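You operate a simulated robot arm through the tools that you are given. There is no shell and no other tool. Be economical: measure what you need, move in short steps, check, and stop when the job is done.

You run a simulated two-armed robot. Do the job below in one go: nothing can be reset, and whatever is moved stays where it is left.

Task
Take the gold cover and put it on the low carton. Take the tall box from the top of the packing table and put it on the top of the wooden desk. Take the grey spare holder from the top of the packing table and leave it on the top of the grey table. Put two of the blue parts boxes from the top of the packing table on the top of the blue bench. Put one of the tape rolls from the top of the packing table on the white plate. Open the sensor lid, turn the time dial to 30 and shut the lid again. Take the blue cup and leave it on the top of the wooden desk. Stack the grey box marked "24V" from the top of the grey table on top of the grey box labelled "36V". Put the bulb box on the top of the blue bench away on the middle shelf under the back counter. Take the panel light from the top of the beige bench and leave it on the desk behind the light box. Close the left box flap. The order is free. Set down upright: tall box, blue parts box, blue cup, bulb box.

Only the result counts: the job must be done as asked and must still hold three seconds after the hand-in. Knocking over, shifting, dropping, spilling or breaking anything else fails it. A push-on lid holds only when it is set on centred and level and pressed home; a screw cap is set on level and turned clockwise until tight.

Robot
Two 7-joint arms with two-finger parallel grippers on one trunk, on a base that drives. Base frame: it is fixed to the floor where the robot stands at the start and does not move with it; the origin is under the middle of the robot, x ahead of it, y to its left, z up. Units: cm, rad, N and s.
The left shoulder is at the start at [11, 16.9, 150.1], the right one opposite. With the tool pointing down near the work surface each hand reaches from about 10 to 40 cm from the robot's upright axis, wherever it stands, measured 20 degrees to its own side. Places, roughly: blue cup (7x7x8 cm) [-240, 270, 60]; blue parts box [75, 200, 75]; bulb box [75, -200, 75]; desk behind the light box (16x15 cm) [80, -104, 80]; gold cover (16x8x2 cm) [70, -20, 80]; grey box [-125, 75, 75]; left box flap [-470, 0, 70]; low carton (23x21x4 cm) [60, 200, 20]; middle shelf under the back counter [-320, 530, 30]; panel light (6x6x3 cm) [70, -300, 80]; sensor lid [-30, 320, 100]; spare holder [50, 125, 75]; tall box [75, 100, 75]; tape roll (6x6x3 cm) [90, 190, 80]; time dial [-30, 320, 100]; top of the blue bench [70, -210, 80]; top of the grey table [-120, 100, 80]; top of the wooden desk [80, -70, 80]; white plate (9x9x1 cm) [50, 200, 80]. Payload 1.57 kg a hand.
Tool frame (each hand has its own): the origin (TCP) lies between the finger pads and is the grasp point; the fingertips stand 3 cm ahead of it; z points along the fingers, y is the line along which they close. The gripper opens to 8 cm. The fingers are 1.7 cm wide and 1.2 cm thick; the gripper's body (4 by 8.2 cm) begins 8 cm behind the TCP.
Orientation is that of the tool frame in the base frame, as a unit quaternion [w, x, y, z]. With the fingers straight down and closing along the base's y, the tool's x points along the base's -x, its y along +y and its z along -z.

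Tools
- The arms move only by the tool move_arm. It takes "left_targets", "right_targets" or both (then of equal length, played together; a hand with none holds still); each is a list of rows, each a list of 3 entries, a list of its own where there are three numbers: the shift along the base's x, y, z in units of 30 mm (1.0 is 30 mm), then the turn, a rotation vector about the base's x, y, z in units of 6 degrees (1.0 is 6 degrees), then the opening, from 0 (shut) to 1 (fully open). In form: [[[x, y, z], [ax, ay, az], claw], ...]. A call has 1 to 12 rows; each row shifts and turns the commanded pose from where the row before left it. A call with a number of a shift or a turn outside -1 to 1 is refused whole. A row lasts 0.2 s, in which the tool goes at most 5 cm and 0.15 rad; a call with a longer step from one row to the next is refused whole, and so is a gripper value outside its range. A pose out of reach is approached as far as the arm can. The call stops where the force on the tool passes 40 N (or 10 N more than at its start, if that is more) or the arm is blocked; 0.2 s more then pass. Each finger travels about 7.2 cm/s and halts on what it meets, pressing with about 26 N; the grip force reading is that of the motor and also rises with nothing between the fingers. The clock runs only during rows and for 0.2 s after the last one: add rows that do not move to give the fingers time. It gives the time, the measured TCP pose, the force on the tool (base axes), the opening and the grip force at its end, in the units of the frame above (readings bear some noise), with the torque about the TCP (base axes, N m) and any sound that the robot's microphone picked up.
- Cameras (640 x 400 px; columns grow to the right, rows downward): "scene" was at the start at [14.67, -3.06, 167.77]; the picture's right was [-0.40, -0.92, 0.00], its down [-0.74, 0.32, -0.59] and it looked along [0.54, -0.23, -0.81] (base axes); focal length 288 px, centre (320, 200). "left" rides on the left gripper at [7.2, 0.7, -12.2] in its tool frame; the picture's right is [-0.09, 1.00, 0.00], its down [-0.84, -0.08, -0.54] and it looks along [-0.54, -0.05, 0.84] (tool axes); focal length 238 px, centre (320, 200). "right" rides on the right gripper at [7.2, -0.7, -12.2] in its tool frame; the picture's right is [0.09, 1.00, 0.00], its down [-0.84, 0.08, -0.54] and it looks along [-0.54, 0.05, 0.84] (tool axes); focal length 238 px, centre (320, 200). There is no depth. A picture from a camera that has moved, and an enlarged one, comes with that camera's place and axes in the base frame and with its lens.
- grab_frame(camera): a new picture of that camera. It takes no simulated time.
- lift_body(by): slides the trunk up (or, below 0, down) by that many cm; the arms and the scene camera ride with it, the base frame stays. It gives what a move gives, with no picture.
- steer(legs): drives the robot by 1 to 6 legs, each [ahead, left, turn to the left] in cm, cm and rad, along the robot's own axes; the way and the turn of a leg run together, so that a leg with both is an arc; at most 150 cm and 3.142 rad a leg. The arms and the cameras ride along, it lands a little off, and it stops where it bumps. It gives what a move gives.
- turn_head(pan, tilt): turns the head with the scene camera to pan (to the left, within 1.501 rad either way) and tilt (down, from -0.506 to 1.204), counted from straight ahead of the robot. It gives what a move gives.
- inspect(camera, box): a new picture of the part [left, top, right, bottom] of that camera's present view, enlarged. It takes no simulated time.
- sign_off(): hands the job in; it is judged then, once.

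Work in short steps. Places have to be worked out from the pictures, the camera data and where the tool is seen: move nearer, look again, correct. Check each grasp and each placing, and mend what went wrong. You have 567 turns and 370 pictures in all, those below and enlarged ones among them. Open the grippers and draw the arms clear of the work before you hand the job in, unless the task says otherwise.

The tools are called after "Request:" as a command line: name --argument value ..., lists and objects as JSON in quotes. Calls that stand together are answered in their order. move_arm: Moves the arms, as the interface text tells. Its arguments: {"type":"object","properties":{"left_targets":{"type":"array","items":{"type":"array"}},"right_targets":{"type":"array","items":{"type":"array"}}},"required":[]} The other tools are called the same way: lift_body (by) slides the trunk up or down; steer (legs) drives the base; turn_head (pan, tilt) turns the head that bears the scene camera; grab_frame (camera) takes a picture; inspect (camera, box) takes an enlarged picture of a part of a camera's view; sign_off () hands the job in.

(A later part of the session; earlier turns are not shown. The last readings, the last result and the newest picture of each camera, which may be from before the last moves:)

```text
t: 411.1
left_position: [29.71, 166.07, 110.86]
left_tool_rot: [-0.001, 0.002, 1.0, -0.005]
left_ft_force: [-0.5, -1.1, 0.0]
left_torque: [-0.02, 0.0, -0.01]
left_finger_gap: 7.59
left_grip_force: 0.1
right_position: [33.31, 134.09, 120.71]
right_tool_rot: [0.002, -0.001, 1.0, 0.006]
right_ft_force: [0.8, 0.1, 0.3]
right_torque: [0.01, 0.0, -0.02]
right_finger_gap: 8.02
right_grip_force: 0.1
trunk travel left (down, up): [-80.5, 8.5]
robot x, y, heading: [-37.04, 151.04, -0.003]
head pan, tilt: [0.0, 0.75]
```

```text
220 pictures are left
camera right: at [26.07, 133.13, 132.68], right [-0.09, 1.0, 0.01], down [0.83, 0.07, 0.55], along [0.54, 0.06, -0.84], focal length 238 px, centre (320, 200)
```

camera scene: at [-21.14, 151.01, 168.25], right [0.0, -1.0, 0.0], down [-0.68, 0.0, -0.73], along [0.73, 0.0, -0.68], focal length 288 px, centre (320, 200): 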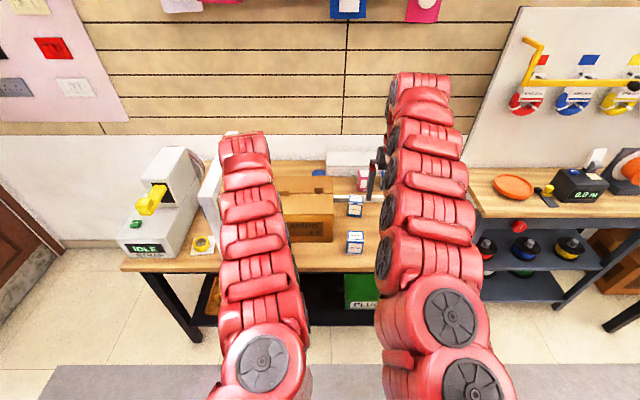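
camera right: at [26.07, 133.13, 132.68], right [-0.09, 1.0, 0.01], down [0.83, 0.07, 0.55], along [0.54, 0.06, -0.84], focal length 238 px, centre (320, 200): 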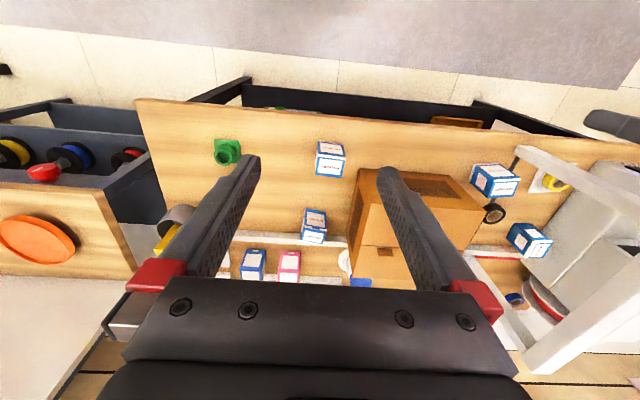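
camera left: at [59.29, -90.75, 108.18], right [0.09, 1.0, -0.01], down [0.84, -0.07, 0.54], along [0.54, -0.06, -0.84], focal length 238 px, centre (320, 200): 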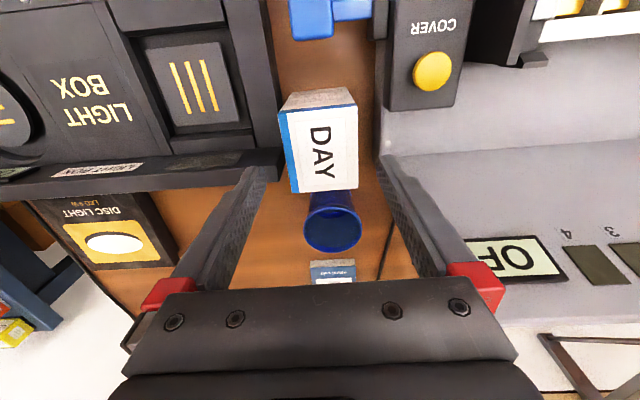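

FAN A's top is at [47,137.7], B at [66–68,135.6]. The left hand would hang over the LAMPS carton, so I'll swing it partly aside first and drive in for FAN A with the right hand.

Request:
move_arm --left_targets '[[[0.2, 1, 0], [0, 0, 0.5], 0.8], [[0.1, 1, 0], [0, 0, 0.5], 0.8], [[0, 1, 0], [0, 0, 0.5], 0.8], [[-0.2, 1, 0], [0, 0, 0.5], 0.8], [[-0.25, 1, 0], [0, 0, 0.5], 0.8], [[-0.3, 1, 0], [0, 0, 0.5], 0.8], [[-0.4, 1, 0], [0, 0, 0.5], 0.8], [[-0.45, 1, 0], [0, 0, 0.5], 0.8], [[-0.5, 1, 0], [0, 0, 0.5], 0.8], [[-0.6, 1, 0], [0, 0, 0.5], 0.8], [[-0.65, 0.95, 0], [0, 0, 0.5], 0.8], [[-0.7, 0.85, 0], [0, 0, 0.5], 0.8]]'

Request:
steer --legs '[[14, 3.6, 0]]'

Request:
lift_body --by -21

Request:
grab_frame --camera "right"

```text
t: 413.7
left_position: [18.26, 201.52, 111.06]
left_tool_rot: [-0.001, -0.307, 0.952, -0.008]
left_ft_force: [-0.3, 0.9, 0.7]
left_torque: [0.0, 0.03, 0.01]
left_finger_gap: 6.41
left_grip_force: 0.0
right_position: [33.12, 134.02, 120.64]
right_tool_rot: [0.001, -0.001, 1.0, 0.006]
right_ft_force: [0.2, -0.2, 0.0]
right_torque: [0.01, 0.01, -0.03]
right_finger_gap: 8.02
right_grip_force: 0.0
trunk travel left (down, up): [-80.5, 8.5]
robot x, y, heading: [-37.36, 151.04, -0.001]
head pan, tilt: [0.0, 0.75]
```

```text
t: 415.0
left_position: [32.19, 204.83, 111.12]
left_tool_rot: [0.0, -0.306, 0.952, -0.007]
left_ft_force: [0.4, 0.0, 0.4]
left_torque: [0.01, -0.04, 0.02]
left_finger_gap: 6.42
left_grip_force: 0.0
right_position: [47.11, 137.5, 120.69]
right_tool_rot: [0.003, -0.001, 1.0, 0.007]
right_ft_force: [0.1, -0.2, 0.1]
right_torque: [-0.01, -0.04, 0.02]
right_finger_gap: 7.98
right_grip_force: 0.0
trunk travel left (down, up): [-80.5, 8.5]
robot x, y, heading: [-23.15, 154.83, -0.002]
head pan, tilt: [0.0, 0.75]
```

```text
t: 417.3
left_position: [32.4, 204.92, 90.17]
left_tool_rot: [0.001, -0.306, 0.952, -0.005]
left_ft_force: [0.3, 0.4, 0.1]
left_torque: [-0.02, -0.02, 0.0]
left_finger_gap: 6.4
left_grip_force: 0.1
right_position: [47.29, 137.6, 99.54]
right_tool_rot: [0.001, 0.0, 1.0, 0.006]
right_ft_force: [-0.2, 0.0, -0.3]
right_torque: [0.0, -0.01, 0.02]
right_finger_gap: 7.99
right_grip_force: 0.0
trunk travel left (down, up): [-59.5, 29.5]
robot x, y, heading: [-23.22, 154.73, -0.004]
head pan, tilt: [0.0, 0.75]
```

```text
219 pictures are left
camera right: at [40.11, 136.69, 111.7], right [-0.09, 1.0, 0.01], down [0.83, 0.07, 0.55], along [0.54, 0.06, -0.84], focal length 238 px, centre (320, 200)
```

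right: 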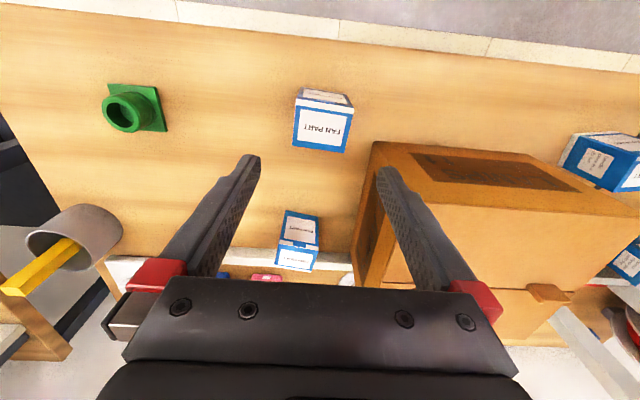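

Aligned over FAN A. Descending to z≈84 and closing.

Request:
move_arm --right_targets '[[[0, 0.06, -0.9], [0, 0, 0], 1], [[0, 0, -0.9], [0, 0, 0], 1], [[0, 0, -0.9], [0, 0, 0], 1], [[0, 0, -0.9], [0, 0, 0], 1], [[0, 0, -0.9], [0, 0, 0], 1], [[0, 0, -0.65], [0, 0, 0], 1]]'

Request:
grab_frame --camera "right"

```text
t: 418.7
left_position: [32.48, 204.9, 90.07]
left_tool_rot: [-0.001, -0.306, 0.952, -0.005]
left_ft_force: [-0.4, -0.4, -0.4]
left_torque: [0.01, 0.03, -0.05]
left_finger_gap: 6.41
left_grip_force: 0.1
right_position: [47.32, 137.91, 84.1]
right_tool_rot: [0.002, -0.001, 1.0, 0.006]
right_ft_force: [-0.5, 1.1, -0.3]
right_torque: [-0.02, -0.02, 0.03]
right_finger_gap: 8.01
right_grip_force: 0.0
trunk travel left (down, up): [-59.5, 29.5]
robot x, y, heading: [-23.31, 154.69, -0.003]
head pan, tilt: [0.0, 0.75]
```

```text
218 pictures are left
camera right: at [40.16, 136.93, 96.2], right [-0.09, 1.0, 0.01], down [0.83, 0.07, 0.55], along [0.54, 0.06, -0.84], focal length 238 px, centre (320, 200)
```

right: 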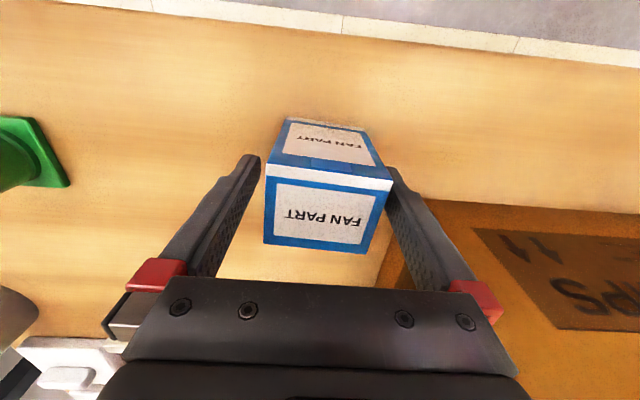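

Box between the fingers. Closing and lifting.

Request:
move_arm --right_targets '[[[0, 0.08, 0], [0, 0, 0], 0.7], [[0, 0, 0], [0, 0, 0], 0.3], [[0, 0, 0], [0, 0, 0], 0], [[0, 0, 0], [0, 0, 0], 0], [[0, 0, 0.4], [0, 0, 0], 0], [[0, 0, 0.8], [0, 0, 0], 0], [[0, 0, 0.8], [0, 0, 0], 0]]'

Request:
grab_frame --camera "right"

```text
t: 420.3
left_position: [32.31, 204.88, 90.1]
left_tool_rot: [0.001, -0.307, 0.952, -0.006]
left_ft_force: [-0.7, -0.8, -0.2]
left_torque: [0.02, 0.02, -0.05]
left_finger_gap: 6.41
left_grip_force: 0.0
right_position: [47.18, 138.14, 90.14]
right_tool_rot: [0.001, -0.001, 1.0, 0.006]
right_ft_force: [0.1, 1.0, -0.3]
right_torque: [-0.01, 0.0, 0.04]
right_finger_gap: 6.01
right_grip_force: 26.4
trunk travel left (down, up): [-59.5, 29.5]
robot x, y, heading: [-23.12, 154.93, -0.004]
head pan, tilt: [0.0, 0.75]
```

```text
217 pictures are left
camera right: at [40.03, 137.16, 102.31], right [-0.09, 1.0, 0.01], down [0.83, 0.07, 0.55], along [0.54, 0.06, -0.84], focal length 238 px, centre (320, 200)
```

right: 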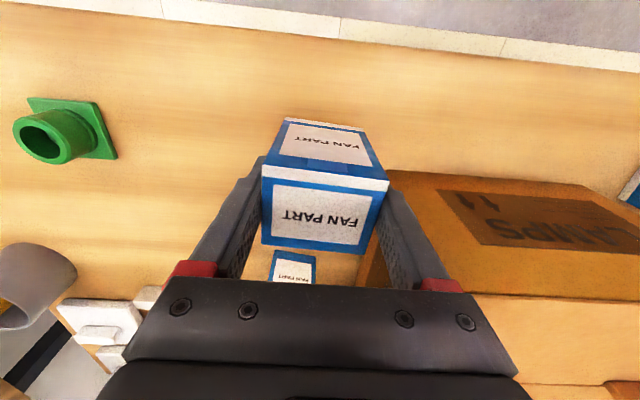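

FAN A is held. I'll raise it, back off, and swing the left arm forward again for FAN B.

Request:
move_arm --right_targets '[[[0, 0, 1], [0, 0, 0], 0], [[0, 0, 1], [0, 0, 0], 0], [[0, 0, 1], [0, 0, 0], 0], [[0, 0, 1], [0, 0, 0], 0]]'

Request:
lift_body --by 10

Request:
steer --legs '[[-15, 0, 0], [0, -36, 0]]'

Request:
move_arm --left_targets '[[[0.7, -0.85, 0], [0, 0, -0.5], 1], [[0.65, -0.95, 0], [0, 0, -0.5], 1], [[0.6, -1, 0], [0, 0, -0.5], 1], [[0.5, -1, 0], [0, 0, -0.5], 1], [[0.45, -1, 0], [0, 0, -0.5], 1], [[0.4, -1, 0], [0, 0, -0.5], 1], [[0.3, -1, 0], [0, 0, -0.5], 1], [[0.25, -1, 0], [0, 0, -0.5], 1], [[0.2, -1, 0], [0, 0, -0.5], 1], [[0.1, -1, 0], [0, 0, -0.5], 1], [[0, -1, 0], [0, 0, -0.5], 1], [[0, -0.8, 0], [0, 0, -0.5], 1]]'

```text
t: 421.3
left_position: [32.4, 204.92, 90.09]
left_tool_rot: [0.0, -0.308, 0.951, -0.005]
left_ft_force: [0.2, -0.2, -0.5]
left_torque: [-0.05, -0.03, 0.03]
left_finger_gap: 6.4
left_grip_force: 0.0
right_position: [47.36, 137.94, 102.11]
right_tool_rot: [0.002, -0.001, 1.0, 0.006]
right_ft_force: [-0.4, -0.3, -0.3]
right_torque: [0.01, 0.01, 0.01]
right_finger_gap: 6.01
right_grip_force: 25.8
trunk travel left (down, up): [-59.5, 29.5]
robot x, y, heading: [-23.22, 154.78, -0.0]
head pan, tilt: [0.0, 0.75]
```

```text
t: 422.6
left_position: [32.44, 204.94, 100.0]
left_tool_rot: [-0.001, -0.307, 0.952, -0.006]
left_ft_force: [-0.1, 0.2, 0.3]
left_torque: [0.0, -0.01, 0.02]
left_finger_gap: 6.41
left_grip_force: 0.0
right_position: [47.41, 138.05, 112.23]
right_tool_rot: [0.002, -0.001, 1.0, 0.006]
right_ft_force: [-0.6, -0.1, -1.4]
right_torque: [-0.03, -0.03, 0.0]
right_finger_gap: 6.0
right_grip_force: 26.2
trunk travel left (down, up): [-69.5, 19.5]
robot x, y, heading: [-23.27, 154.64, 0.001]
head pan, tilt: [0.0, 0.75]
```

```text
t: 425.9
left_position: [17.59, 168.35, 100.14]
left_tool_rot: [-0.001, -0.304, 0.953, -0.005]
left_ft_force: [0.0, 0.5, -0.4]
left_torque: [-0.03, -0.03, -0.01]
left_finger_gap: 6.4
left_grip_force: 0.0
right_position: [32.23, 101.49, 112.28]
right_tool_rot: [0.002, 0.003, 1.0, 0.007]
right_ft_force: [0.5, 0.2, -0.6]
right_torque: [-0.02, -0.01, 0.0]
right_finger_gap: 5.98
right_grip_force: 25.7
trunk travel left (down, up): [-69.5, 19.5]
robot x, y, heading: [-38.56, 118.81, -0.012]
head pan, tilt: [0.0, 0.75]
```

```text
t: 428.5
left_position: [29.95, 133.5, 100.08]
left_tool_rot: [-0.001, 0.005, 1.0, -0.005]
left_ft_force: [0.5, -0.7, 0.0]
left_torque: [0.02, -0.02, 0.0]
left_finger_gap: 7.97
left_grip_force: 0.0
right_position: [32.17, 101.35, 112.13]
right_tool_rot: [0.002, 0.002, 1.0, 0.007]
right_ft_force: [-0.6, -0.2, -1.2]
right_torque: [-0.01, 0.02, 0.04]
right_finger_gap: 5.97
right_grip_force: 26.1
trunk travel left (down, up): [-69.5, 19.5]
robot x, y, heading: [-38.62, 118.73, -0.005]
head pan, tilt: [0.0, 0.75]
```

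Drive in over FAN B.

Request:
steer --legs '[[36.5, 1.5, 0]]'

Request:
grab_frame --camera "left"

```text
t: 430.8
left_position: [66.27, 134.41, 100.28]
left_tool_rot: [-0.002, 0.007, 1.0, -0.005]
left_ft_force: [-0.3, 0.7, 0.5]
left_torque: [0.04, 0.01, 0.01]
left_finger_gap: 8.01
left_grip_force: 0.0
right_position: [68.31, 102.32, 112.09]
right_tool_rot: [0.002, 0.003, 1.0, 0.006]
right_ft_force: [0.3, -0.3, -0.9]
right_torque: [-0.01, 0.0, 0.01]
right_finger_gap: 5.97
right_grip_force: 26.2
trunk travel left (down, up): [-69.5, 19.5]
robot x, y, heading: [-2.3, 119.86, -0.014]
head pan, tilt: [0.0, 0.75]
```

```text
216 pictures are left
camera left: at [59.15, 135.4, 112.26], right [0.11, 0.99, -0.01], down [0.84, -0.08, 0.54], along [0.54, -0.07, -0.84], focal length 238 px, centre (320, 200)
```

left: 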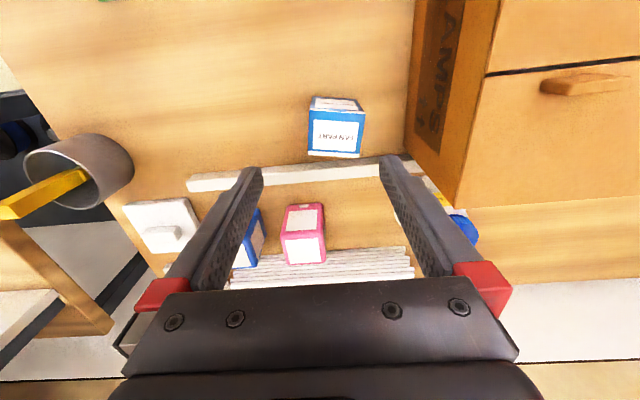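

FAN B's top centre is [67,136]. Lowering the trunk 9, then aligning and descending.

Request:
lift_body --by -8

Request:
move_arm --left_targets '[[[0.12, 0.27, 0], [0, 0, 0], 1], [[0.12, 0.26, -0.5], [0, 0, 0], 1], [[0, 0, -0.9], [0, 0, 0], 1], [[0, 0, -0.9], [0, 0, 0], 1], [[0, 0, -0.4], [0, 0, 0], 1]]'

Request:
grab_frame --camera "left"

```text
t: 432.0
left_position: [66.19, 134.51, 92.22]
left_tool_rot: [-0.003, 0.007, 1.0, -0.005]
left_ft_force: [-0.7, -0.5, 0.1]
left_torque: [-0.02, 0.04, 0.02]
left_finger_gap: 7.98
left_grip_force: 0.1
right_position: [68.26, 102.39, 104.17]
right_tool_rot: [0.002, 0.003, 1.0, 0.006]
right_ft_force: [0.4, 0.2, -1.2]
right_torque: [-0.02, -0.02, -0.01]
right_finger_gap: 5.98
right_grip_force: 25.5
trunk travel left (down, up): [-61.5, 27.5]
robot x, y, heading: [-2.4, 119.89, -0.012]
head pan, tilt: [0.0, 0.75]
```

```text
t: 433.2
left_position: [67.09, 136.16, 83.97]
left_tool_rot: [-0.003, 0.007, 1.0, -0.007]
left_ft_force: [0.5, -0.1, 0.3]
left_torque: [0.01, 0.0, -0.01]
left_finger_gap: 7.98
left_grip_force: 0.0
right_position: [68.31, 102.25, 104.07]
right_tool_rot: [0.003, 0.004, 1.0, 0.006]
right_ft_force: [-0.5, -0.3, -1.0]
right_torque: [0.02, 0.02, -0.03]
right_finger_gap: 5.96
right_grip_force: 25.8
trunk travel left (down, up): [-61.5, 27.5]
robot x, y, heading: [-2.13, 119.94, -0.011]
head pan, tilt: [0.0, 0.75]
```

```text
215 pictures are left
camera left: at [59.87, 136.95, 96.15], right [0.11, 0.99, -0.01], down [0.84, -0.08, 0.54], along [0.54, -0.07, -0.84], focal length 238 px, centre (320, 200)
```

left: 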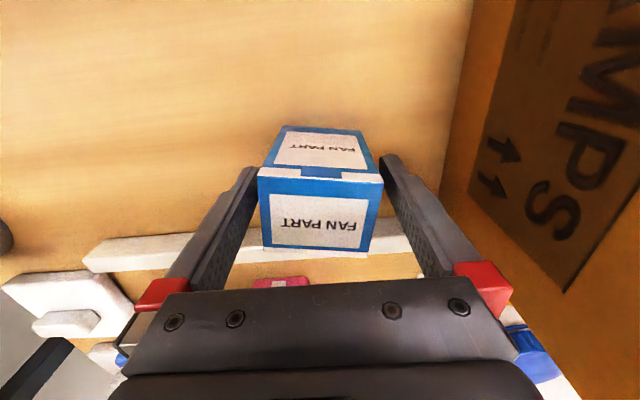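

FAN B is centred. Closing and lifting.

Request:
move_arm --left_targets '[[[0, 0, 0], [0, 0, 0], 0.7], [[0, 0, 0], [0, 0, 0], 0.3], [[0, 0, 0], [0, 0, 0], 0], [[0, 0, 0], [0, 0, 0], 0], [[0, 0, 0.4], [0, 0, 0], 0], [[0, 0, 0.8], [0, 0, 0], 0], [[0, 0, 0.8], [0, 0, 0], 0], [[0, 0, 0.8], [0, 0, 0], 0], [[0, 0, 0.8], [0, 0, 0], 0], [[0, 0, 0.8], [0, 0, 0], 0]]'

Request:
grab_frame --camera "left"

```text
t: 435.4
left_position: [66.98, 136.1, 97.23]
left_tool_rot: [-0.002, 0.007, 1.0, -0.005]
left_ft_force: [-0.5, -0.2, -0.9]
left_torque: [-0.02, 0.0, -0.01]
left_finger_gap: 6.25
left_grip_force: 25.8
right_position: [68.35, 102.29, 104.15]
right_tool_rot: [0.002, 0.004, 1.0, 0.007]
right_ft_force: [0.3, -0.1, -1.6]
right_torque: [-0.02, 0.02, -0.03]
right_finger_gap: 5.97
right_grip_force: 25.8
trunk travel left (down, up): [-61.5, 27.5]
robot x, y, heading: [-1.93, 119.99, -0.009]
head pan, tilt: [0.0, 0.75]
```

```text
214 pictures are left
camera left: at [59.78, 137.01, 109.44], right [0.11, 0.99, -0.01], down [0.84, -0.08, 0.54], along [0.54, -0.07, -0.84], focal length 238 px, centre (320, 200)
```

left: 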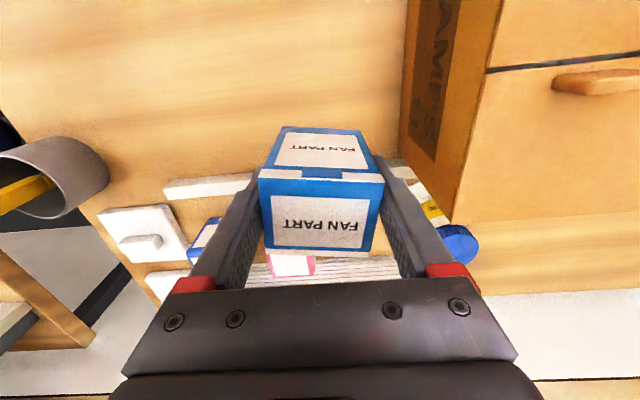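

Both boxes are held. I'll raise, back off, and drive south toward the blue bench in stages.

Request:
lift_body --by 16

Request:
steer --legs '[[-34, 0, 0.009], [0, -140, 0], [0, -110, 0]]'

Request:
turn_head --pan -0.8 --tilt 0.6

Request:
grab_frame --camera "scene"

```text
t: 437.2
left_position: [67.05, 136.06, 113.25]
left_tool_rot: [-0.003, 0.007, 1.0, -0.006]
left_ft_force: [-1.1, -0.4, -0.8]
left_torque: [-0.01, 0.03, 0.01]
left_finger_gap: 6.22
left_grip_force: 26.3
right_position: [68.29, 102.3, 120.13]
right_tool_rot: [0.002, 0.004, 1.0, 0.006]
right_ft_force: [0.5, 0.7, -1.3]
right_torque: [-0.01, -0.02, 0.02]
right_finger_gap: 5.94
right_grip_force: 26.3
trunk travel left (down, up): [-77.5, 11.5]
robot x, y, heading: [-2.06, 119.63, -0.009]
head pan, tilt: [0.0, 0.75]
```

```text
t: 451.2
left_position: [32.29, -112.12, 113.21]
left_tool_rot: [-0.003, 0.002, 1.0, -0.005]
left_ft_force: [0.1, 0.2, -0.5]
left_torque: [0.03, 0.02, 0.02]
left_finger_gap: 6.07
left_grip_force: 25.8
right_position: [34.01, -145.92, 120.14]
right_tool_rot: [0.002, -0.002, 1.0, 0.006]
right_ft_force: [0.3, 0.3, -1.1]
right_torque: [0.0, -0.01, 0.02]
right_finger_gap: 5.95
right_grip_force: 26.2
trunk travel left (down, up): [-77.5, 11.5]
robot x, y, heading: [-36.34, -129.48, 0.001]
head pan, tilt: [0.0, 0.75]
```

```text
t: 452.4
left_position: [32.17, -112.2, 113.29]
left_tool_rot: [-0.003, 0.002, 1.0, -0.005]
left_ft_force: [0.0, -0.5, -1.4]
left_torque: [0.03, -0.01, -0.01]
left_finger_gap: 6.07
left_grip_force: 25.7
right_position: [33.89, -146.05, 120.1]
right_tool_rot: [0.002, -0.002, 1.0, 0.006]
right_ft_force: [1.0, -0.5, -1.2]
right_torque: [0.03, 0.01, 0.01]
right_finger_gap: 5.96
right_grip_force: 26.2
trunk travel left (down, up): [-77.5, 11.5]
robot x, y, heading: [-37.22, -129.55, 0.005]
head pan, tilt: [-0.799, 0.6]
```

```text
213 pictures are left
camera scene: at [-22.6, -135.77, 166.53], right [-0.72, -0.7, 0.0], down [-0.39, 0.41, -0.82], along [0.57, -0.59, -0.57], focal length 288 px, centre (320, 200)
```

scene: 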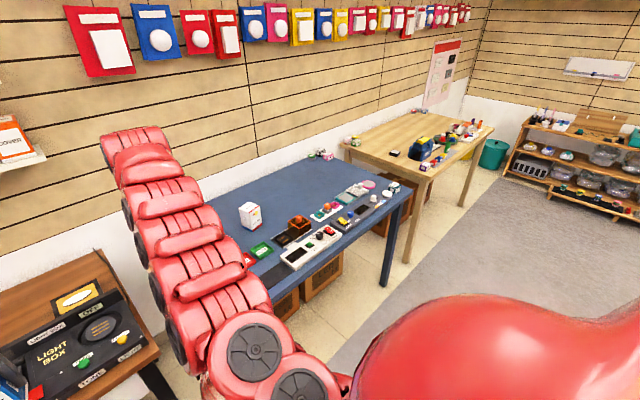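

The aisle here is clear. I'll go on to y≈-185 and survey the blue bench.

Request:
steer --legs '[[2, -62, 0]]'

Request:
turn_head --pan 0 --tilt 0.7

Request:
grab_frame --camera "scene"

Request:
inspect --camera "scene" --box '[270, 150, 410, 270]'

Request:
grab_frame --camera "left"

Request:
grab_frame --camera "right"

```text
t: 455.9
left_position: [34.17, -173.86, 113.23]
left_tool_rot: [-0.004, 0.001, 1.0, -0.005]
left_ft_force: [-0.2, -0.2, -0.7]
left_torque: [0.01, 0.01, 0.0]
left_finger_gap: 6.07
left_grip_force: 26.2
right_position: [36.02, -207.87, 120.13]
right_tool_rot: [0.001, -0.002, 1.0, 0.006]
right_ft_force: [0.4, 0.6, -0.9]
right_torque: [0.02, -0.01, -0.04]
right_finger_gap: 5.99
right_grip_force: 26.1
trunk travel left (down, up): [-77.5, 11.5]
robot x, y, heading: [-34.82, -191.35, 0.001]
head pan, tilt: [-0.799, 0.6]
```

```text
t: 457.0
left_position: [34.2, -173.98, 113.13]
left_tool_rot: [-0.002, 0.001, 1.0, -0.006]
left_ft_force: [0.3, -0.2, -0.7]
left_torque: [0.0, -0.01, 0.01]
left_finger_gap: 6.08
left_grip_force: 26.0
right_position: [36.1, -207.71, 120.13]
right_tool_rot: [0.002, -0.002, 1.0, 0.005]
right_ft_force: [-0.4, 0.7, -1.2]
right_torque: [0.01, -0.03, 0.02]
right_finger_gap: 5.97
right_grip_force: 25.7
trunk travel left (down, up): [-77.5, 11.5]
robot x, y, heading: [-34.32, -191.3, 0.003]
head pan, tilt: [0.0, 0.7]
```

```text
212 pictures are left
camera scene: at [-18.3, -191.34, 165.67], right [0.0, -1.0, 0.0], down [-0.64, 0.0, -0.76], along [0.76, 0.0, -0.64], focal length 288 px, centre (320, 200)
```

scene: 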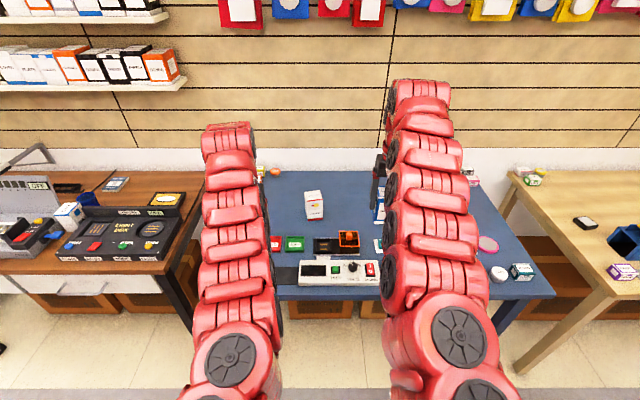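

```text
3.33 times, centred on (340, 210) of scene
camera zoom: at [-18.3, -191.34, 165.67], right [0.0, -1.0, 0.0], down [-0.64, 0.0, -0.76], along [0.76, 0.0, -0.64], focal length 962 px, centre (253, 167)
```

zoom: 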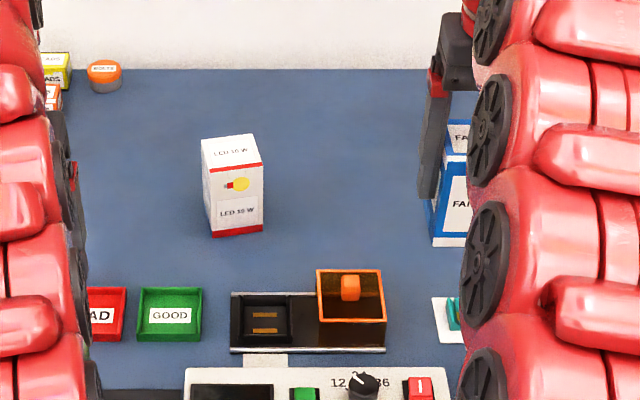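

```text
210 pictures are left
camera left: at [27.06, -173.17, 125.38], right [0.09, 1.0, -0.01], down [0.84, -0.07, 0.54], along [0.54, -0.06, -0.84], focal length 238 px, centre (320, 200)
```

left: 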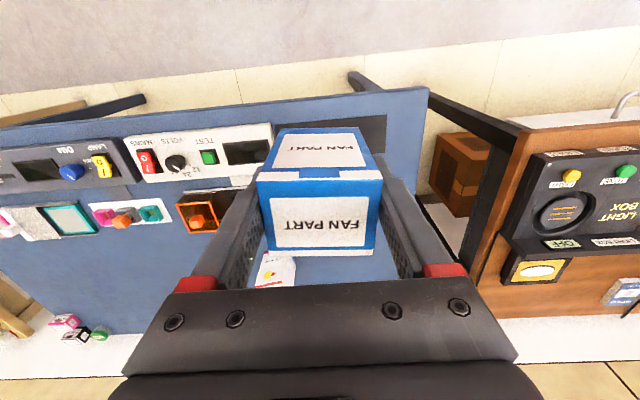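

```text
209 pictures are left
camera right: at [28.75, -208.67, 132.26], right [-0.1, 1.0, 0.01], down [0.83, 0.07, 0.55], along [0.54, 0.06, -0.84], focal length 238 px, centre (320, 200)
```

right: 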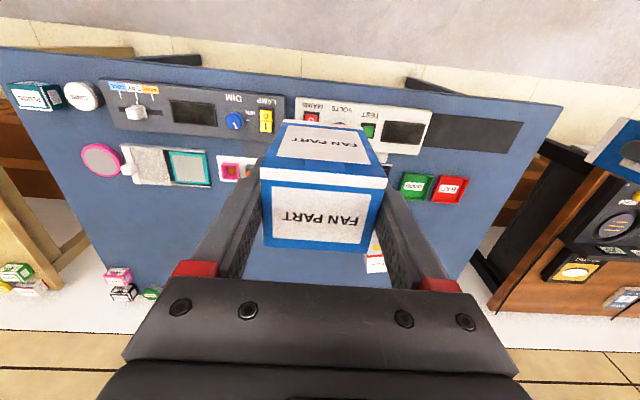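

Bulb box ("LED 10 W") stands at about [74.5,-188.8]. Free space lies on both sides of it, so the parts boxes go at ≈[70,-173] and ≈[71,-208]. I'll drive forward in steps.

Request:
steer --legs '[[30, 0, 0]]'

Request:
steer --legs '[[6, 0, 0]]'

Request:
grab_frame --camera "left"

Request:
grab_frame --camera "right"

```text
t: 459.0
left_position: [63.93, -174.08, 113.31]
left_tool_rot: [-0.001, 0.001, 1.0, -0.004]
left_ft_force: [-0.5, 0.1, -1.2]
left_torque: [0.02, -0.02, 0.05]
left_finger_gap: 6.05
left_grip_force: 25.9
right_position: [65.75, -207.69, 120.14]
right_tool_rot: [0.002, -0.002, 1.0, 0.006]
right_ft_force: [-0.3, 0.4, -1.2]
right_torque: [0.03, 0.01, -0.02]
right_finger_gap: 5.97
right_grip_force: 25.7
trunk travel left (down, up): [-77.5, 11.5]
robot x, y, heading: [-5.13, -190.96, 0.001]
head pan, tilt: [0.0, 0.7]
```

```text
t: 460.0
left_position: [69.69, -173.99, 113.51]
left_tool_rot: [-0.001, 0.001, 1.0, -0.005]
left_ft_force: [0.8, 0.3, -0.9]
left_torque: [0.01, 0.0, 0.02]
left_finger_gap: 6.04
left_grip_force: 25.6
right_position: [71.31, -207.77, 120.4]
right_tool_rot: [0.004, -0.002, 1.0, 0.006]
right_ft_force: [-1.4, -0.6, 0.1]
right_torque: [0.0, 0.0, 0.02]
right_finger_gap: 5.95
right_grip_force: 25.9
trunk travel left (down, up): [-77.5, 11.5]
robot x, y, heading: [1.0, -190.97, 0.0]
head pan, tilt: [0.0, 0.7]
```

```text
208 pictures are left
camera left: at [62.43, -173.18, 125.6], right [0.09, 1.0, -0.01], down [0.84, -0.07, 0.54], along [0.54, -0.06, -0.84], focal length 238 px, centre (320, 200)
```

left: 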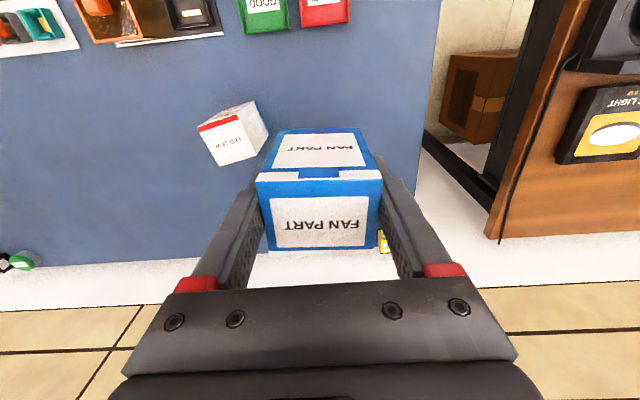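

```text
207 pictures are left
camera right: at [64.09, -208.68, 132.49], right [-0.1, 1.0, 0.01], down [0.83, 0.07, 0.55], along [0.55, 0.06, -0.84], focal length 238 px, centre (320, 200)
```

right: 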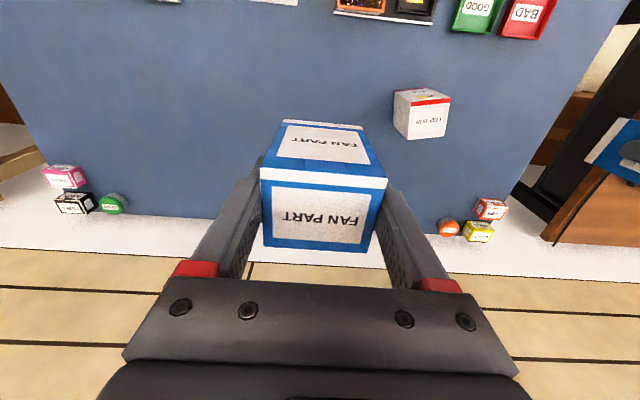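

Plenty of room. I'll lower the trunk 22, then both hands together, slowly.

Request:
lift_body --by -22

Request:
move_arm --left_targets '[[[0, 0, -0.5], [0, 0, 0], 0], [[0, 0, -0.4], [0, 0, 0], 0], [[0, 0, 0], [0, 0, 0], 0], [[0, 0, 0], [0, 0, 0], 0]]' --right_targets '[[[0, 0, -0.8], [0, 0, 0], 0], [[0, 0, -0.8], [0, 0, 0], 0], [[0, 0, -0.8], [0, 0, 0], 0], [[0, 0, -0.8], [0, 0, 0], 0]]'

```text
t: 462.3
left_position: [69.85, -174.03, 91.32]
left_tool_rot: [-0.003, 0.0, 1.0, -0.004]
left_ft_force: [-0.7, -0.2, -0.8]
left_torque: [0.02, 0.0, 0.02]
left_finger_gap: 6.03
left_grip_force: 26.3
right_position: [71.65, -207.79, 98.15]
right_tool_rot: [0.001, -0.002, 1.0, 0.007]
right_ft_force: [0.0, -0.1, -1.2]
right_torque: [0.0, 0.01, 0.02]
right_finger_gap: 5.94
right_grip_force: 26.2
trunk travel left (down, up): [-55.5, 33.5]
robot x, y, heading: [0.95, -191.09, -0.001]
head pan, tilt: [0.0, 0.7]
```

```text
t: 463.3
left_position: [69.89, -174.06, 88.52]
left_tool_rot: [-0.003, 0.0, 1.0, -0.005]
left_ft_force: [-0.3, -0.5, -0.3]
left_torque: [0.01, -0.04, 0.01]
left_finger_gap: 6.06
left_grip_force: 25.9
right_position: [71.81, -207.71, 88.46]
right_tool_rot: [0.002, -0.003, 1.0, 0.006]
right_ft_force: [0.5, 0.1, -0.4]
right_torque: [0.02, 0.04, -0.02]
right_finger_gap: 5.94
right_grip_force: 25.6
trunk travel left (down, up): [-55.5, 33.5]
robot x, y, heading: [1.11, -191.0, -0.004]
head pan, tilt: [0.0, 0.7]
```

Both hands are at 88.5 (box bottoms ≈82.4). I'll go down in small steps, left first.

Request:
move_arm --left_targets '[[[0, 0, -0.3], [0, 0, 0], 0], [[0, 0, -0.2], [0, 0, 0], 0], [[0, 0, -0.15], [0, 0, 0], 0]]' --right_targets '[[[0, 0, -0.3], [0, 0, 0], 0], [[0, 0, -0.2], [0, 0, 0], 0], [[0, 0, -0.15], [0, 0, 0], 0]]'

```text
t: 464.1
left_position: [69.94, -174.06, 86.49]
left_tool_rot: [-0.002, 0.001, 1.0, -0.005]
left_ft_force: [0.7, 0.7, -0.1]
left_torque: [0.03, -0.01, -0.02]
left_finger_gap: 6.02
left_grip_force: 26.2
right_position: [71.76, -207.82, 86.57]
right_tool_rot: [0.001, -0.002, 1.0, 0.006]
right_ft_force: [-0.2, 0.2, -1.2]
right_torque: [0.01, 0.02, -0.01]
right_finger_gap: 5.95
right_grip_force: 26.4
trunk travel left (down, up): [-55.5, 33.5]
robot x, y, heading: [1.34, -191.0, 0.003]
head pan, tilt: [0.0, 0.7]
```

No contact yet; continuing.

Request:
move_arm --left_targets '[[[0, 0, -0.2], [0, 0, 0], 0], [[0, 0, -0.15], [0, 0, 0], 0], [[0, 0, -0.12], [0, 0, 0], 0]]' --right_targets '[[[0, 0, -0.2], [0, 0, 0], 0], [[0, 0, -0.15], [0, 0, 0], 0], [[0, 0, -0.12], [0, 0, 0], 0]]'

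```text
t: 464.9
left_position: [69.63, -174.04, 85.82]
left_tool_rot: [0.002, 0.001, 1.0, -0.007]
left_ft_force: [5.3, -1.9, 29.3]
left_torque: [0.79, 0.02, -0.3]
left_finger_gap: 6.04
left_grip_force: 26.4
right_position: [71.5, -207.74, 85.64]
right_tool_rot: [0.007, -0.002, 1.0, 0.006]
right_ft_force: [4.1, 0.4, 29.7]
right_torque: [-0.96, -0.08, 0.22]
right_finger_gap: 6.0
right_grip_force: 26.1
trunk travel left (down, up): [-55.5, 33.5]
robot x, y, heading: [1.07, -191.18, 0.003]
head pan, tilt: [0.0, 0.7]
```

Both boxes touch (≈29 N). I'll ease up slightly and open both grippers, then lift.

Request:
move_arm --left_targets '[[[0, 0, 0.08], [0, 0, 0], 0], [[0, 0, 0], [0, 0, 0], 0.9], [[0, 0, 0], [0, 0, 0], 1], [[0, 0, 0], [0, 0, 0], 1], [[0, 0, 0.5], [0, 0, 0], 1], [[0, 0, 0.9], [0, 0, 0], 1], [[0, 0, 0.9], [0, 0, 0], 1], [[0, 0, 0.9], [0, 0, 0], 1]]' --right_targets '[[[0, 0, 0.08], [0, 0, 0], 0], [[0, 0, 0], [0, 0, 0], 0.9], [[0, 0, 0], [0, 0, 0], 1], [[0, 0, 0], [0, 0, 0], 1], [[0, 0, 0.5], [0, 0, 0], 1], [[0, 0, 0.9], [0, 0, 0], 1], [[0, 0, 0.9], [0, 0, 0], 1], [[0, 0, 0.9], [0, 0, 0], 1]]'

Request:
grab_frame --camera "left"

Request:
grab_frame --camera "right"

```text
t: 466.7
left_position: [69.93, -174.12, 95.07]
left_tool_rot: [-0.001, 0.002, 1.0, -0.006]
left_ft_force: [0.0, -0.5, 0.2]
left_torque: [-0.02, -0.01, 0.0]
left_finger_gap: 7.99
left_grip_force: 0.0
right_position: [71.54, -207.85, 95.13]
right_tool_rot: [0.002, -0.001, 1.0, 0.007]
right_ft_force: [0.3, -0.4, -0.3]
right_torque: [-0.05, -0.04, 0.0]
right_finger_gap: 8.0
right_grip_force: 0.1
trunk travel left (down, up): [-55.5, 33.5]
robot x, y, heading: [0.93, -191.05, -0.001]
head pan, tilt: [0.0, 0.7]
```

```text
206 pictures are left
camera left: at [62.71, -173.28, 107.32], right [0.1, 1.0, -0.01], down [0.84, -0.07, 0.54], along [0.54, -0.06, -0.84], focal length 238 px, centre (320, 200)
```

left: 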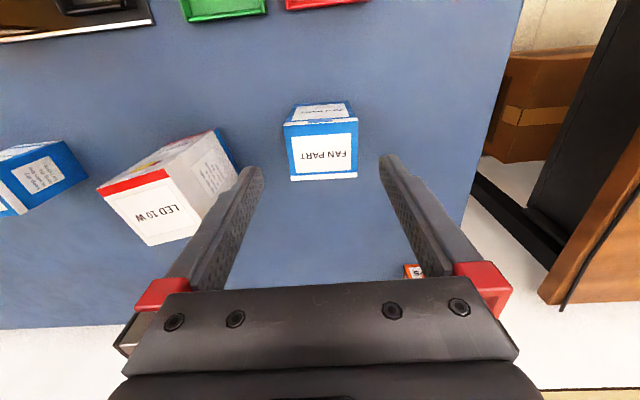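

```text
205 pictures are left
camera right: at [64.39, -208.7, 107.22], right [-0.1, 1.0, 0.01], down [0.83, 0.07, 0.55], along [0.54, 0.06, -0.84], focal length 238 px, centre (320, 200)
```

right: 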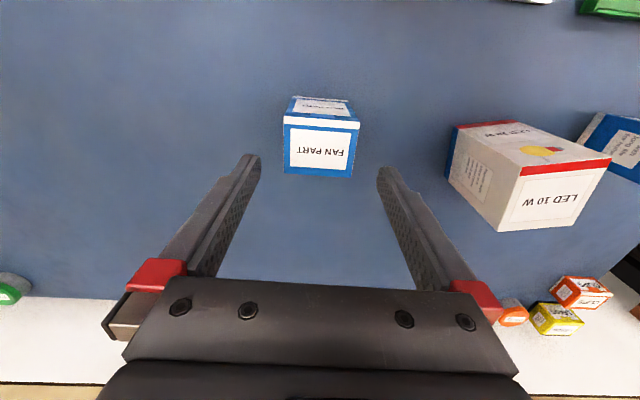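

Both parts boxes stand upright. I'll fetch the panel light next: raise, back off, and move to the beige bench.

Request:
lift_body --by 22

Request:
steer --legs '[[-36, 0, 0], [0, -95, 0]]'

Request:
turn_head --pan -0.1 --tilt 0.7

Request:
grab_frame --camera "scene"

Request:
grab_frame --camera "right"

```text
t: 469.1
left_position: [69.92, -174.0, 117.1]
left_tool_rot: [-0.003, 0.0, 1.0, -0.005]
left_ft_force: [-0.3, 0.4, -0.8]
left_torque: [0.01, 0.01, -0.01]
left_finger_gap: 8.0
left_grip_force: 0.1
right_position: [71.71, -207.79, 117.09]
right_tool_rot: [0.002, -0.001, 1.0, 0.006]
right_ft_force: [0.1, 0.2, 0.7]
right_torque: [0.02, 0.02, 0.03]
right_finger_gap: 8.0
right_grip_force: 0.1
trunk travel left (down, up): [-77.5, 11.5]
robot x, y, heading: [0.8, -191.48, -0.0]
head pan, tilt: [0.0, 0.7]
```

```text
t: 475.9
left_position: [33.51, -269.53, 117.12]
left_tool_rot: [-0.002, 0.002, 1.0, -0.006]
left_ft_force: [1.0, 0.1, 0.2]
left_torque: [-0.05, 0.04, 0.01]
left_finger_gap: 8.02
left_grip_force: 0.1
right_position: [35.28, -303.26, 117.02]
right_tool_rot: [0.002, 0.0, 1.0, 0.006]
right_ft_force: [-0.3, 0.2, 0.2]
right_torque: [0.01, -0.02, 0.0]
right_finger_gap: 8.0
right_grip_force: 0.0
trunk travel left (down, up): [-77.5, 11.5]
robot x, y, heading: [-35.5, -286.35, -0.003]
head pan, tilt: [0.0, 0.7]
```

```text
t: 476.6
left_position: [33.49, -269.59, 117.09]
left_tool_rot: [-0.002, 0.003, 1.0, -0.006]
left_ft_force: [0.3, -0.2, -0.1]
left_torque: [-0.01, -0.01, 0.01]
left_finger_gap: 7.95
left_grip_force: 0.0
right_position: [35.19, -303.35, 116.96]
right_tool_rot: [0.002, 0.0, 1.0, 0.006]
right_ft_force: [-0.3, -0.6, -0.6]
right_torque: [0.02, -0.01, -0.02]
right_finger_gap: 8.01
right_grip_force: 0.1
trunk travel left (down, up): [-77.5, 11.5]
robot x, y, heading: [-35.11, -286.21, -0.001]
head pan, tilt: [-0.099, 0.7]
```

```text
204 pictures are left
camera scene: at [-19.03, -287.47, 165.67], right [-0.1, -0.99, 0.0], down [-0.64, 0.07, -0.76], along [0.76, -0.08, -0.64], focal length 288 px, centre (320, 200)
```

scene: 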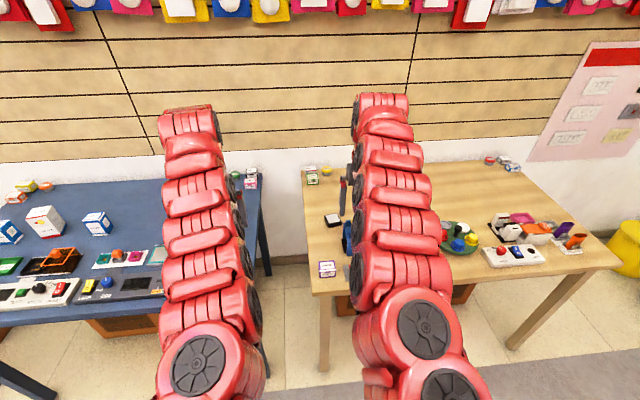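

```text
203 pictures are left
camera right: at [27.99, -304.11, 129.15], right [-0.09, 1.0, 0.01], down [0.84, 0.07, 0.55], along [0.54, 0.06, -0.84], focal length 238 px, centre (320, 200)
```

right: 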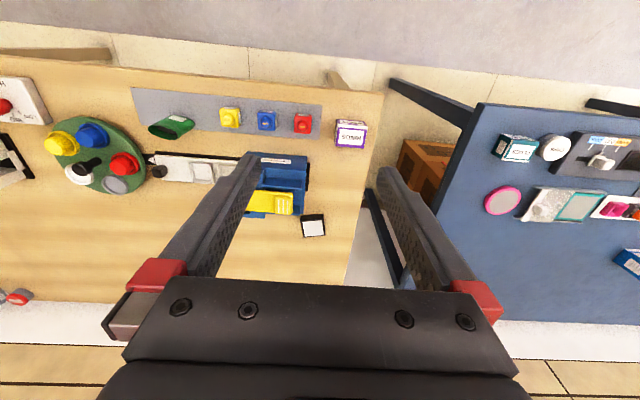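

The small square light near [67,-302] looks like the panel light; a zoom will confirm.

Request:
inspect --camera "right" --box '[230, 140, 370, 260]'

Request:
inspect --camera "scene" --box '[300, 155, 380, 285]'

```text
3.33 times, centred on (300, 200) of right
camera zoom: at [27.99, -304.11, 129.15], right [-0.09, 1.0, 0.01], down [0.84, 0.07, 0.55], along [0.54, 0.06, -0.84], focal length 794 px, centre (387, 200)
```

zoom: 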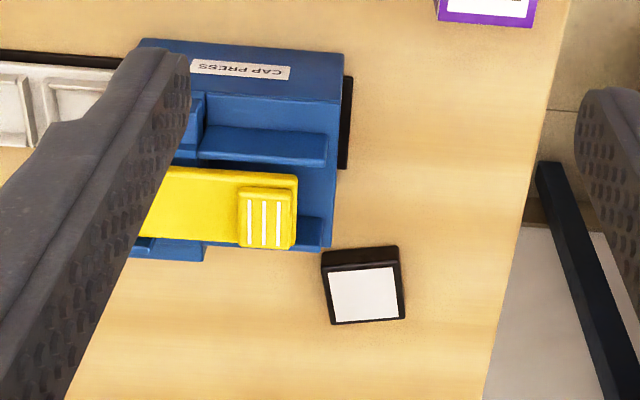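

```text
3.08 times, centred on (340, 220) of scene
camera zoom: at [-19.03, -287.47, 165.67], right [-0.1, -0.99, 0.0], down [-0.64, 0.07, -0.76], along [0.76, -0.08, -0.64], focal length 888 px, centre (258, 138)
```

zoom: 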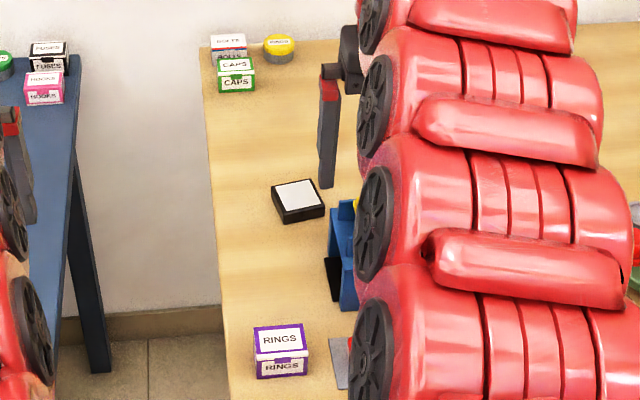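

Panel light at ≈[68,-302], yaw ≈+9°, beside the cap press. I'll drive in above it and turn the right hand +9°.

Request:
steer --legs '[[32.5, 1.5, 0]]'

Request:
lift_body --by -20

Request:
move_arm --right_targets '[[[0, 0, 0], [0, 0, 0.8], 1], [[0, 0, 0], [0, 0, 0.7], 1]]'

Request:
grab_frame --camera "right"

```text
t: 478.8
left_position: [65.8, -268.4, 117.12]
left_tool_rot: [-0.002, 0.004, 1.0, -0.006]
left_ft_force: [0.2, -0.1, -0.5]
left_torque: [0.02, 0.01, 0.02]
left_finger_gap: 8.04
left_grip_force: 0.1
right_position: [67.37, -302.14, 117.06]
right_tool_rot: [0.001, 0.002, 1.0, 0.006]
right_ft_force: [0.2, 1.0, 0.0]
right_torque: [0.01, 0.04, 0.01]
right_finger_gap: 7.98
right_grip_force: 0.1
trunk travel left (down, up): [-77.5, 11.5]
robot x, y, heading: [-3.4, -284.85, -0.01]
head pan, tilt: [-0.099, 0.7]
```

```text
t: 480.9
left_position: [65.87, -268.36, 97.03]
left_tool_rot: [-0.003, 0.005, 1.0, -0.004]
left_ft_force: [0.7, -0.9, -0.6]
left_torque: [0.02, 0.0, -0.04]
left_finger_gap: 8.03
left_grip_force: 0.0
right_position: [67.45, -302.08, 97.1]
right_tool_rot: [0.002, 0.002, 1.0, 0.006]
right_ft_force: [-0.7, -0.5, -0.1]
right_torque: [0.02, 0.0, -0.03]
right_finger_gap: 8.0
right_grip_force: 0.1
trunk travel left (down, up): [-57.5, 31.5]
robot x, y, heading: [-3.09, -285.42, -0.004]
head pan, tilt: [-0.099, 0.7]
```

```text
t: 481.5
left_position: [65.8, -268.39, 97.17]
left_tool_rot: [-0.003, 0.004, 1.0, -0.006]
left_ft_force: [-0.8, 0.5, -0.2]
left_torque: [-0.04, -0.01, -0.01]
left_finger_gap: 8.01
left_grip_force: 0.1
right_position: [67.45, -302.11, 97.08]
right_tool_rot: [0.002, -0.078, 0.997, 0.006]
right_ft_force: [-0.5, 0.3, 0.2]
right_torque: [0.0, -0.02, 0.0]
right_finger_gap: 7.99
right_grip_force: 0.0
trunk travel left (down, up): [-57.5, 31.5]
robot x, y, heading: [-3.02, -284.81, -0.01]
head pan, tilt: [-0.099, 0.7]
```

```text
200 pictures are left
camera right: at [60.44, -304.11, 109.16], right [-0.24, 0.97, 0.01], down [0.81, 0.2, 0.55], along [0.53, 0.14, -0.84], focal length 238 px, centre (320, 200)
```

right: 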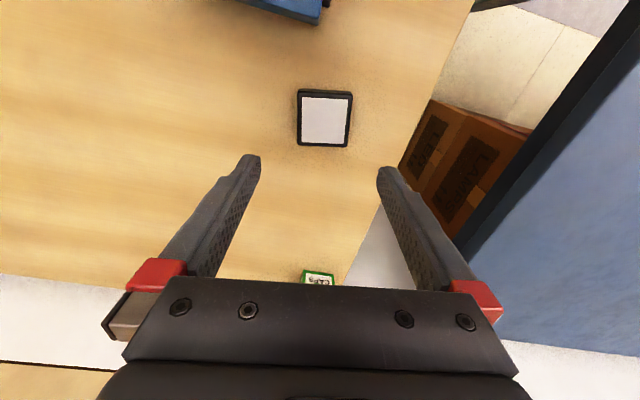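

Well aligned. Descending to z≈85.5 first.

Request:
move_arm --right_targets '[[[0, 0.15, -0.9], [0, 0, 0], 1], [[0, 0, -0.9], [0, 0, 0], 1], [[0, 0, -0.9], [0, 0, 0], 1], [[0, 0, -0.9], [0, 0, 0], 1], [[0, 0, -0.3], [0, 0, 0], 1]]'

Request:
grab_frame --camera "right"

```text
t: 482.7
left_position: [65.96, -268.34, 97.0]
left_tool_rot: [-0.003, 0.004, 1.0, -0.005]
left_ft_force: [1.3, 0.1, -0.6]
left_torque: [-0.01, 0.03, 0.0]
left_finger_gap: 7.99
left_grip_force: 0.1
right_position: [67.47, -301.79, 85.41]
right_tool_rot: [0.003, -0.076, 0.997, 0.006]
right_ft_force: [-1.2, 0.7, 0.5]
right_torque: [0.01, 0.0, 0.0]
right_finger_gap: 7.99
right_grip_force: 0.0
trunk travel left (down, up): [-57.5, 31.5]
robot x, y, heading: [-3.5, -284.89, -0.004]
head pan, tilt: [-0.099, 0.7]
```

```text
199 pictures are left
camera right: at [60.43, -303.7, 97.43], right [-0.24, 0.97, 0.01], down [0.81, 0.2, 0.55], along [0.53, 0.14, -0.84], focal length 238 px, centre (320, 200)
```

right: 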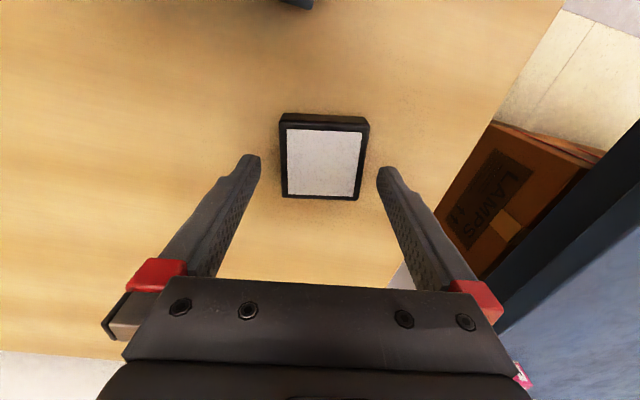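

Centred. I'll go down 3 cm with a force check.

Request:
move_arm --right_targets '[[[0, 0, -0.5], [0, 0, 0], 1], [[0, 0, -0.4], [0, 0, 0], 1], [[0, 0, -0.15], [0, 0, 0], 1]]'

```text
t: 483.6
left_position: [65.54, -268.41, 97.27]
left_tool_rot: [0.0, 0.006, 1.0, -0.006]
left_ft_force: [-0.4, -0.1, 0.7]
left_torque: [-0.01, -0.03, -0.02]
left_finger_gap: 8.0
left_grip_force: 0.0
right_position: [67.36, -301.77, 83.04]
right_tool_rot: [0.007, -0.076, 0.997, 0.004]
right_ft_force: [-9.7, -0.9, 24.4]
right_torque: [-1.15, 0.3, -0.39]
right_finger_gap: 7.85
right_grip_force: 0.1
trunk travel left (down, up): [-57.5, 31.5]
robot x, y, heading: [-3.17, -285.11, -0.01]
head pan, tilt: [-0.099, 0.7]
stopped in row 3 (right hand): the force on the tool passed its limit at 44 N (the readings are from after the stop); the commanded pose is now the measured one
```

Tips are on the bench (z≈80). I'll raise 0.4 cm and close.

Request:
move_arm --right_targets '[[[0, 0, 0.14], [0, 0, 0], 1], [[0, 0, 0], [0, 0, 0], 0.6], [[0, 0, 0], [0, 0, 0], 0.2], [[0, 0, 0], [0, 0, 0], 0], [[0, 0, 0], [0, 0, 0], 0]]'

Request:
grab_frame --camera "right"

```text
t: 484.8
left_position: [65.9, -268.33, 97.1]
left_tool_rot: [-0.002, 0.005, 1.0, -0.005]
left_ft_force: [0.7, -0.8, 0.0]
left_torque: [0.04, -0.01, 0.02]
left_finger_gap: 7.98
left_grip_force: 0.2
right_position: [67.73, -301.62, 83.11]
right_tool_rot: [0.004, -0.077, 0.997, 0.005]
right_ft_force: [-0.9, -0.7, -0.4]
right_torque: [0.03, 0.04, -0.01]
right_finger_gap: 5.94
right_grip_force: 25.4
trunk travel left (down, up): [-57.5, 31.5]
robot x, y, heading: [-3.3, -285.41, -0.007]
head pan, tilt: [-0.099, 0.7]
```

```text
198 pictures are left
camera right: at [60.59, -303.67, 95.11], right [-0.24, 0.97, 0.01], down [0.81, 0.2, 0.55], along [0.53, 0.14, -0.83], focal length 238 px, centre (320, 200)
```

right: 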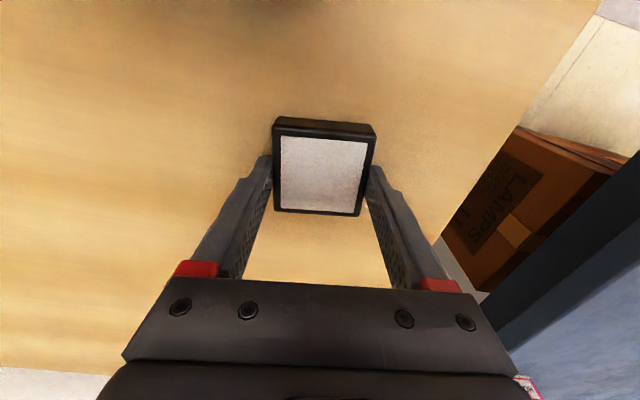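

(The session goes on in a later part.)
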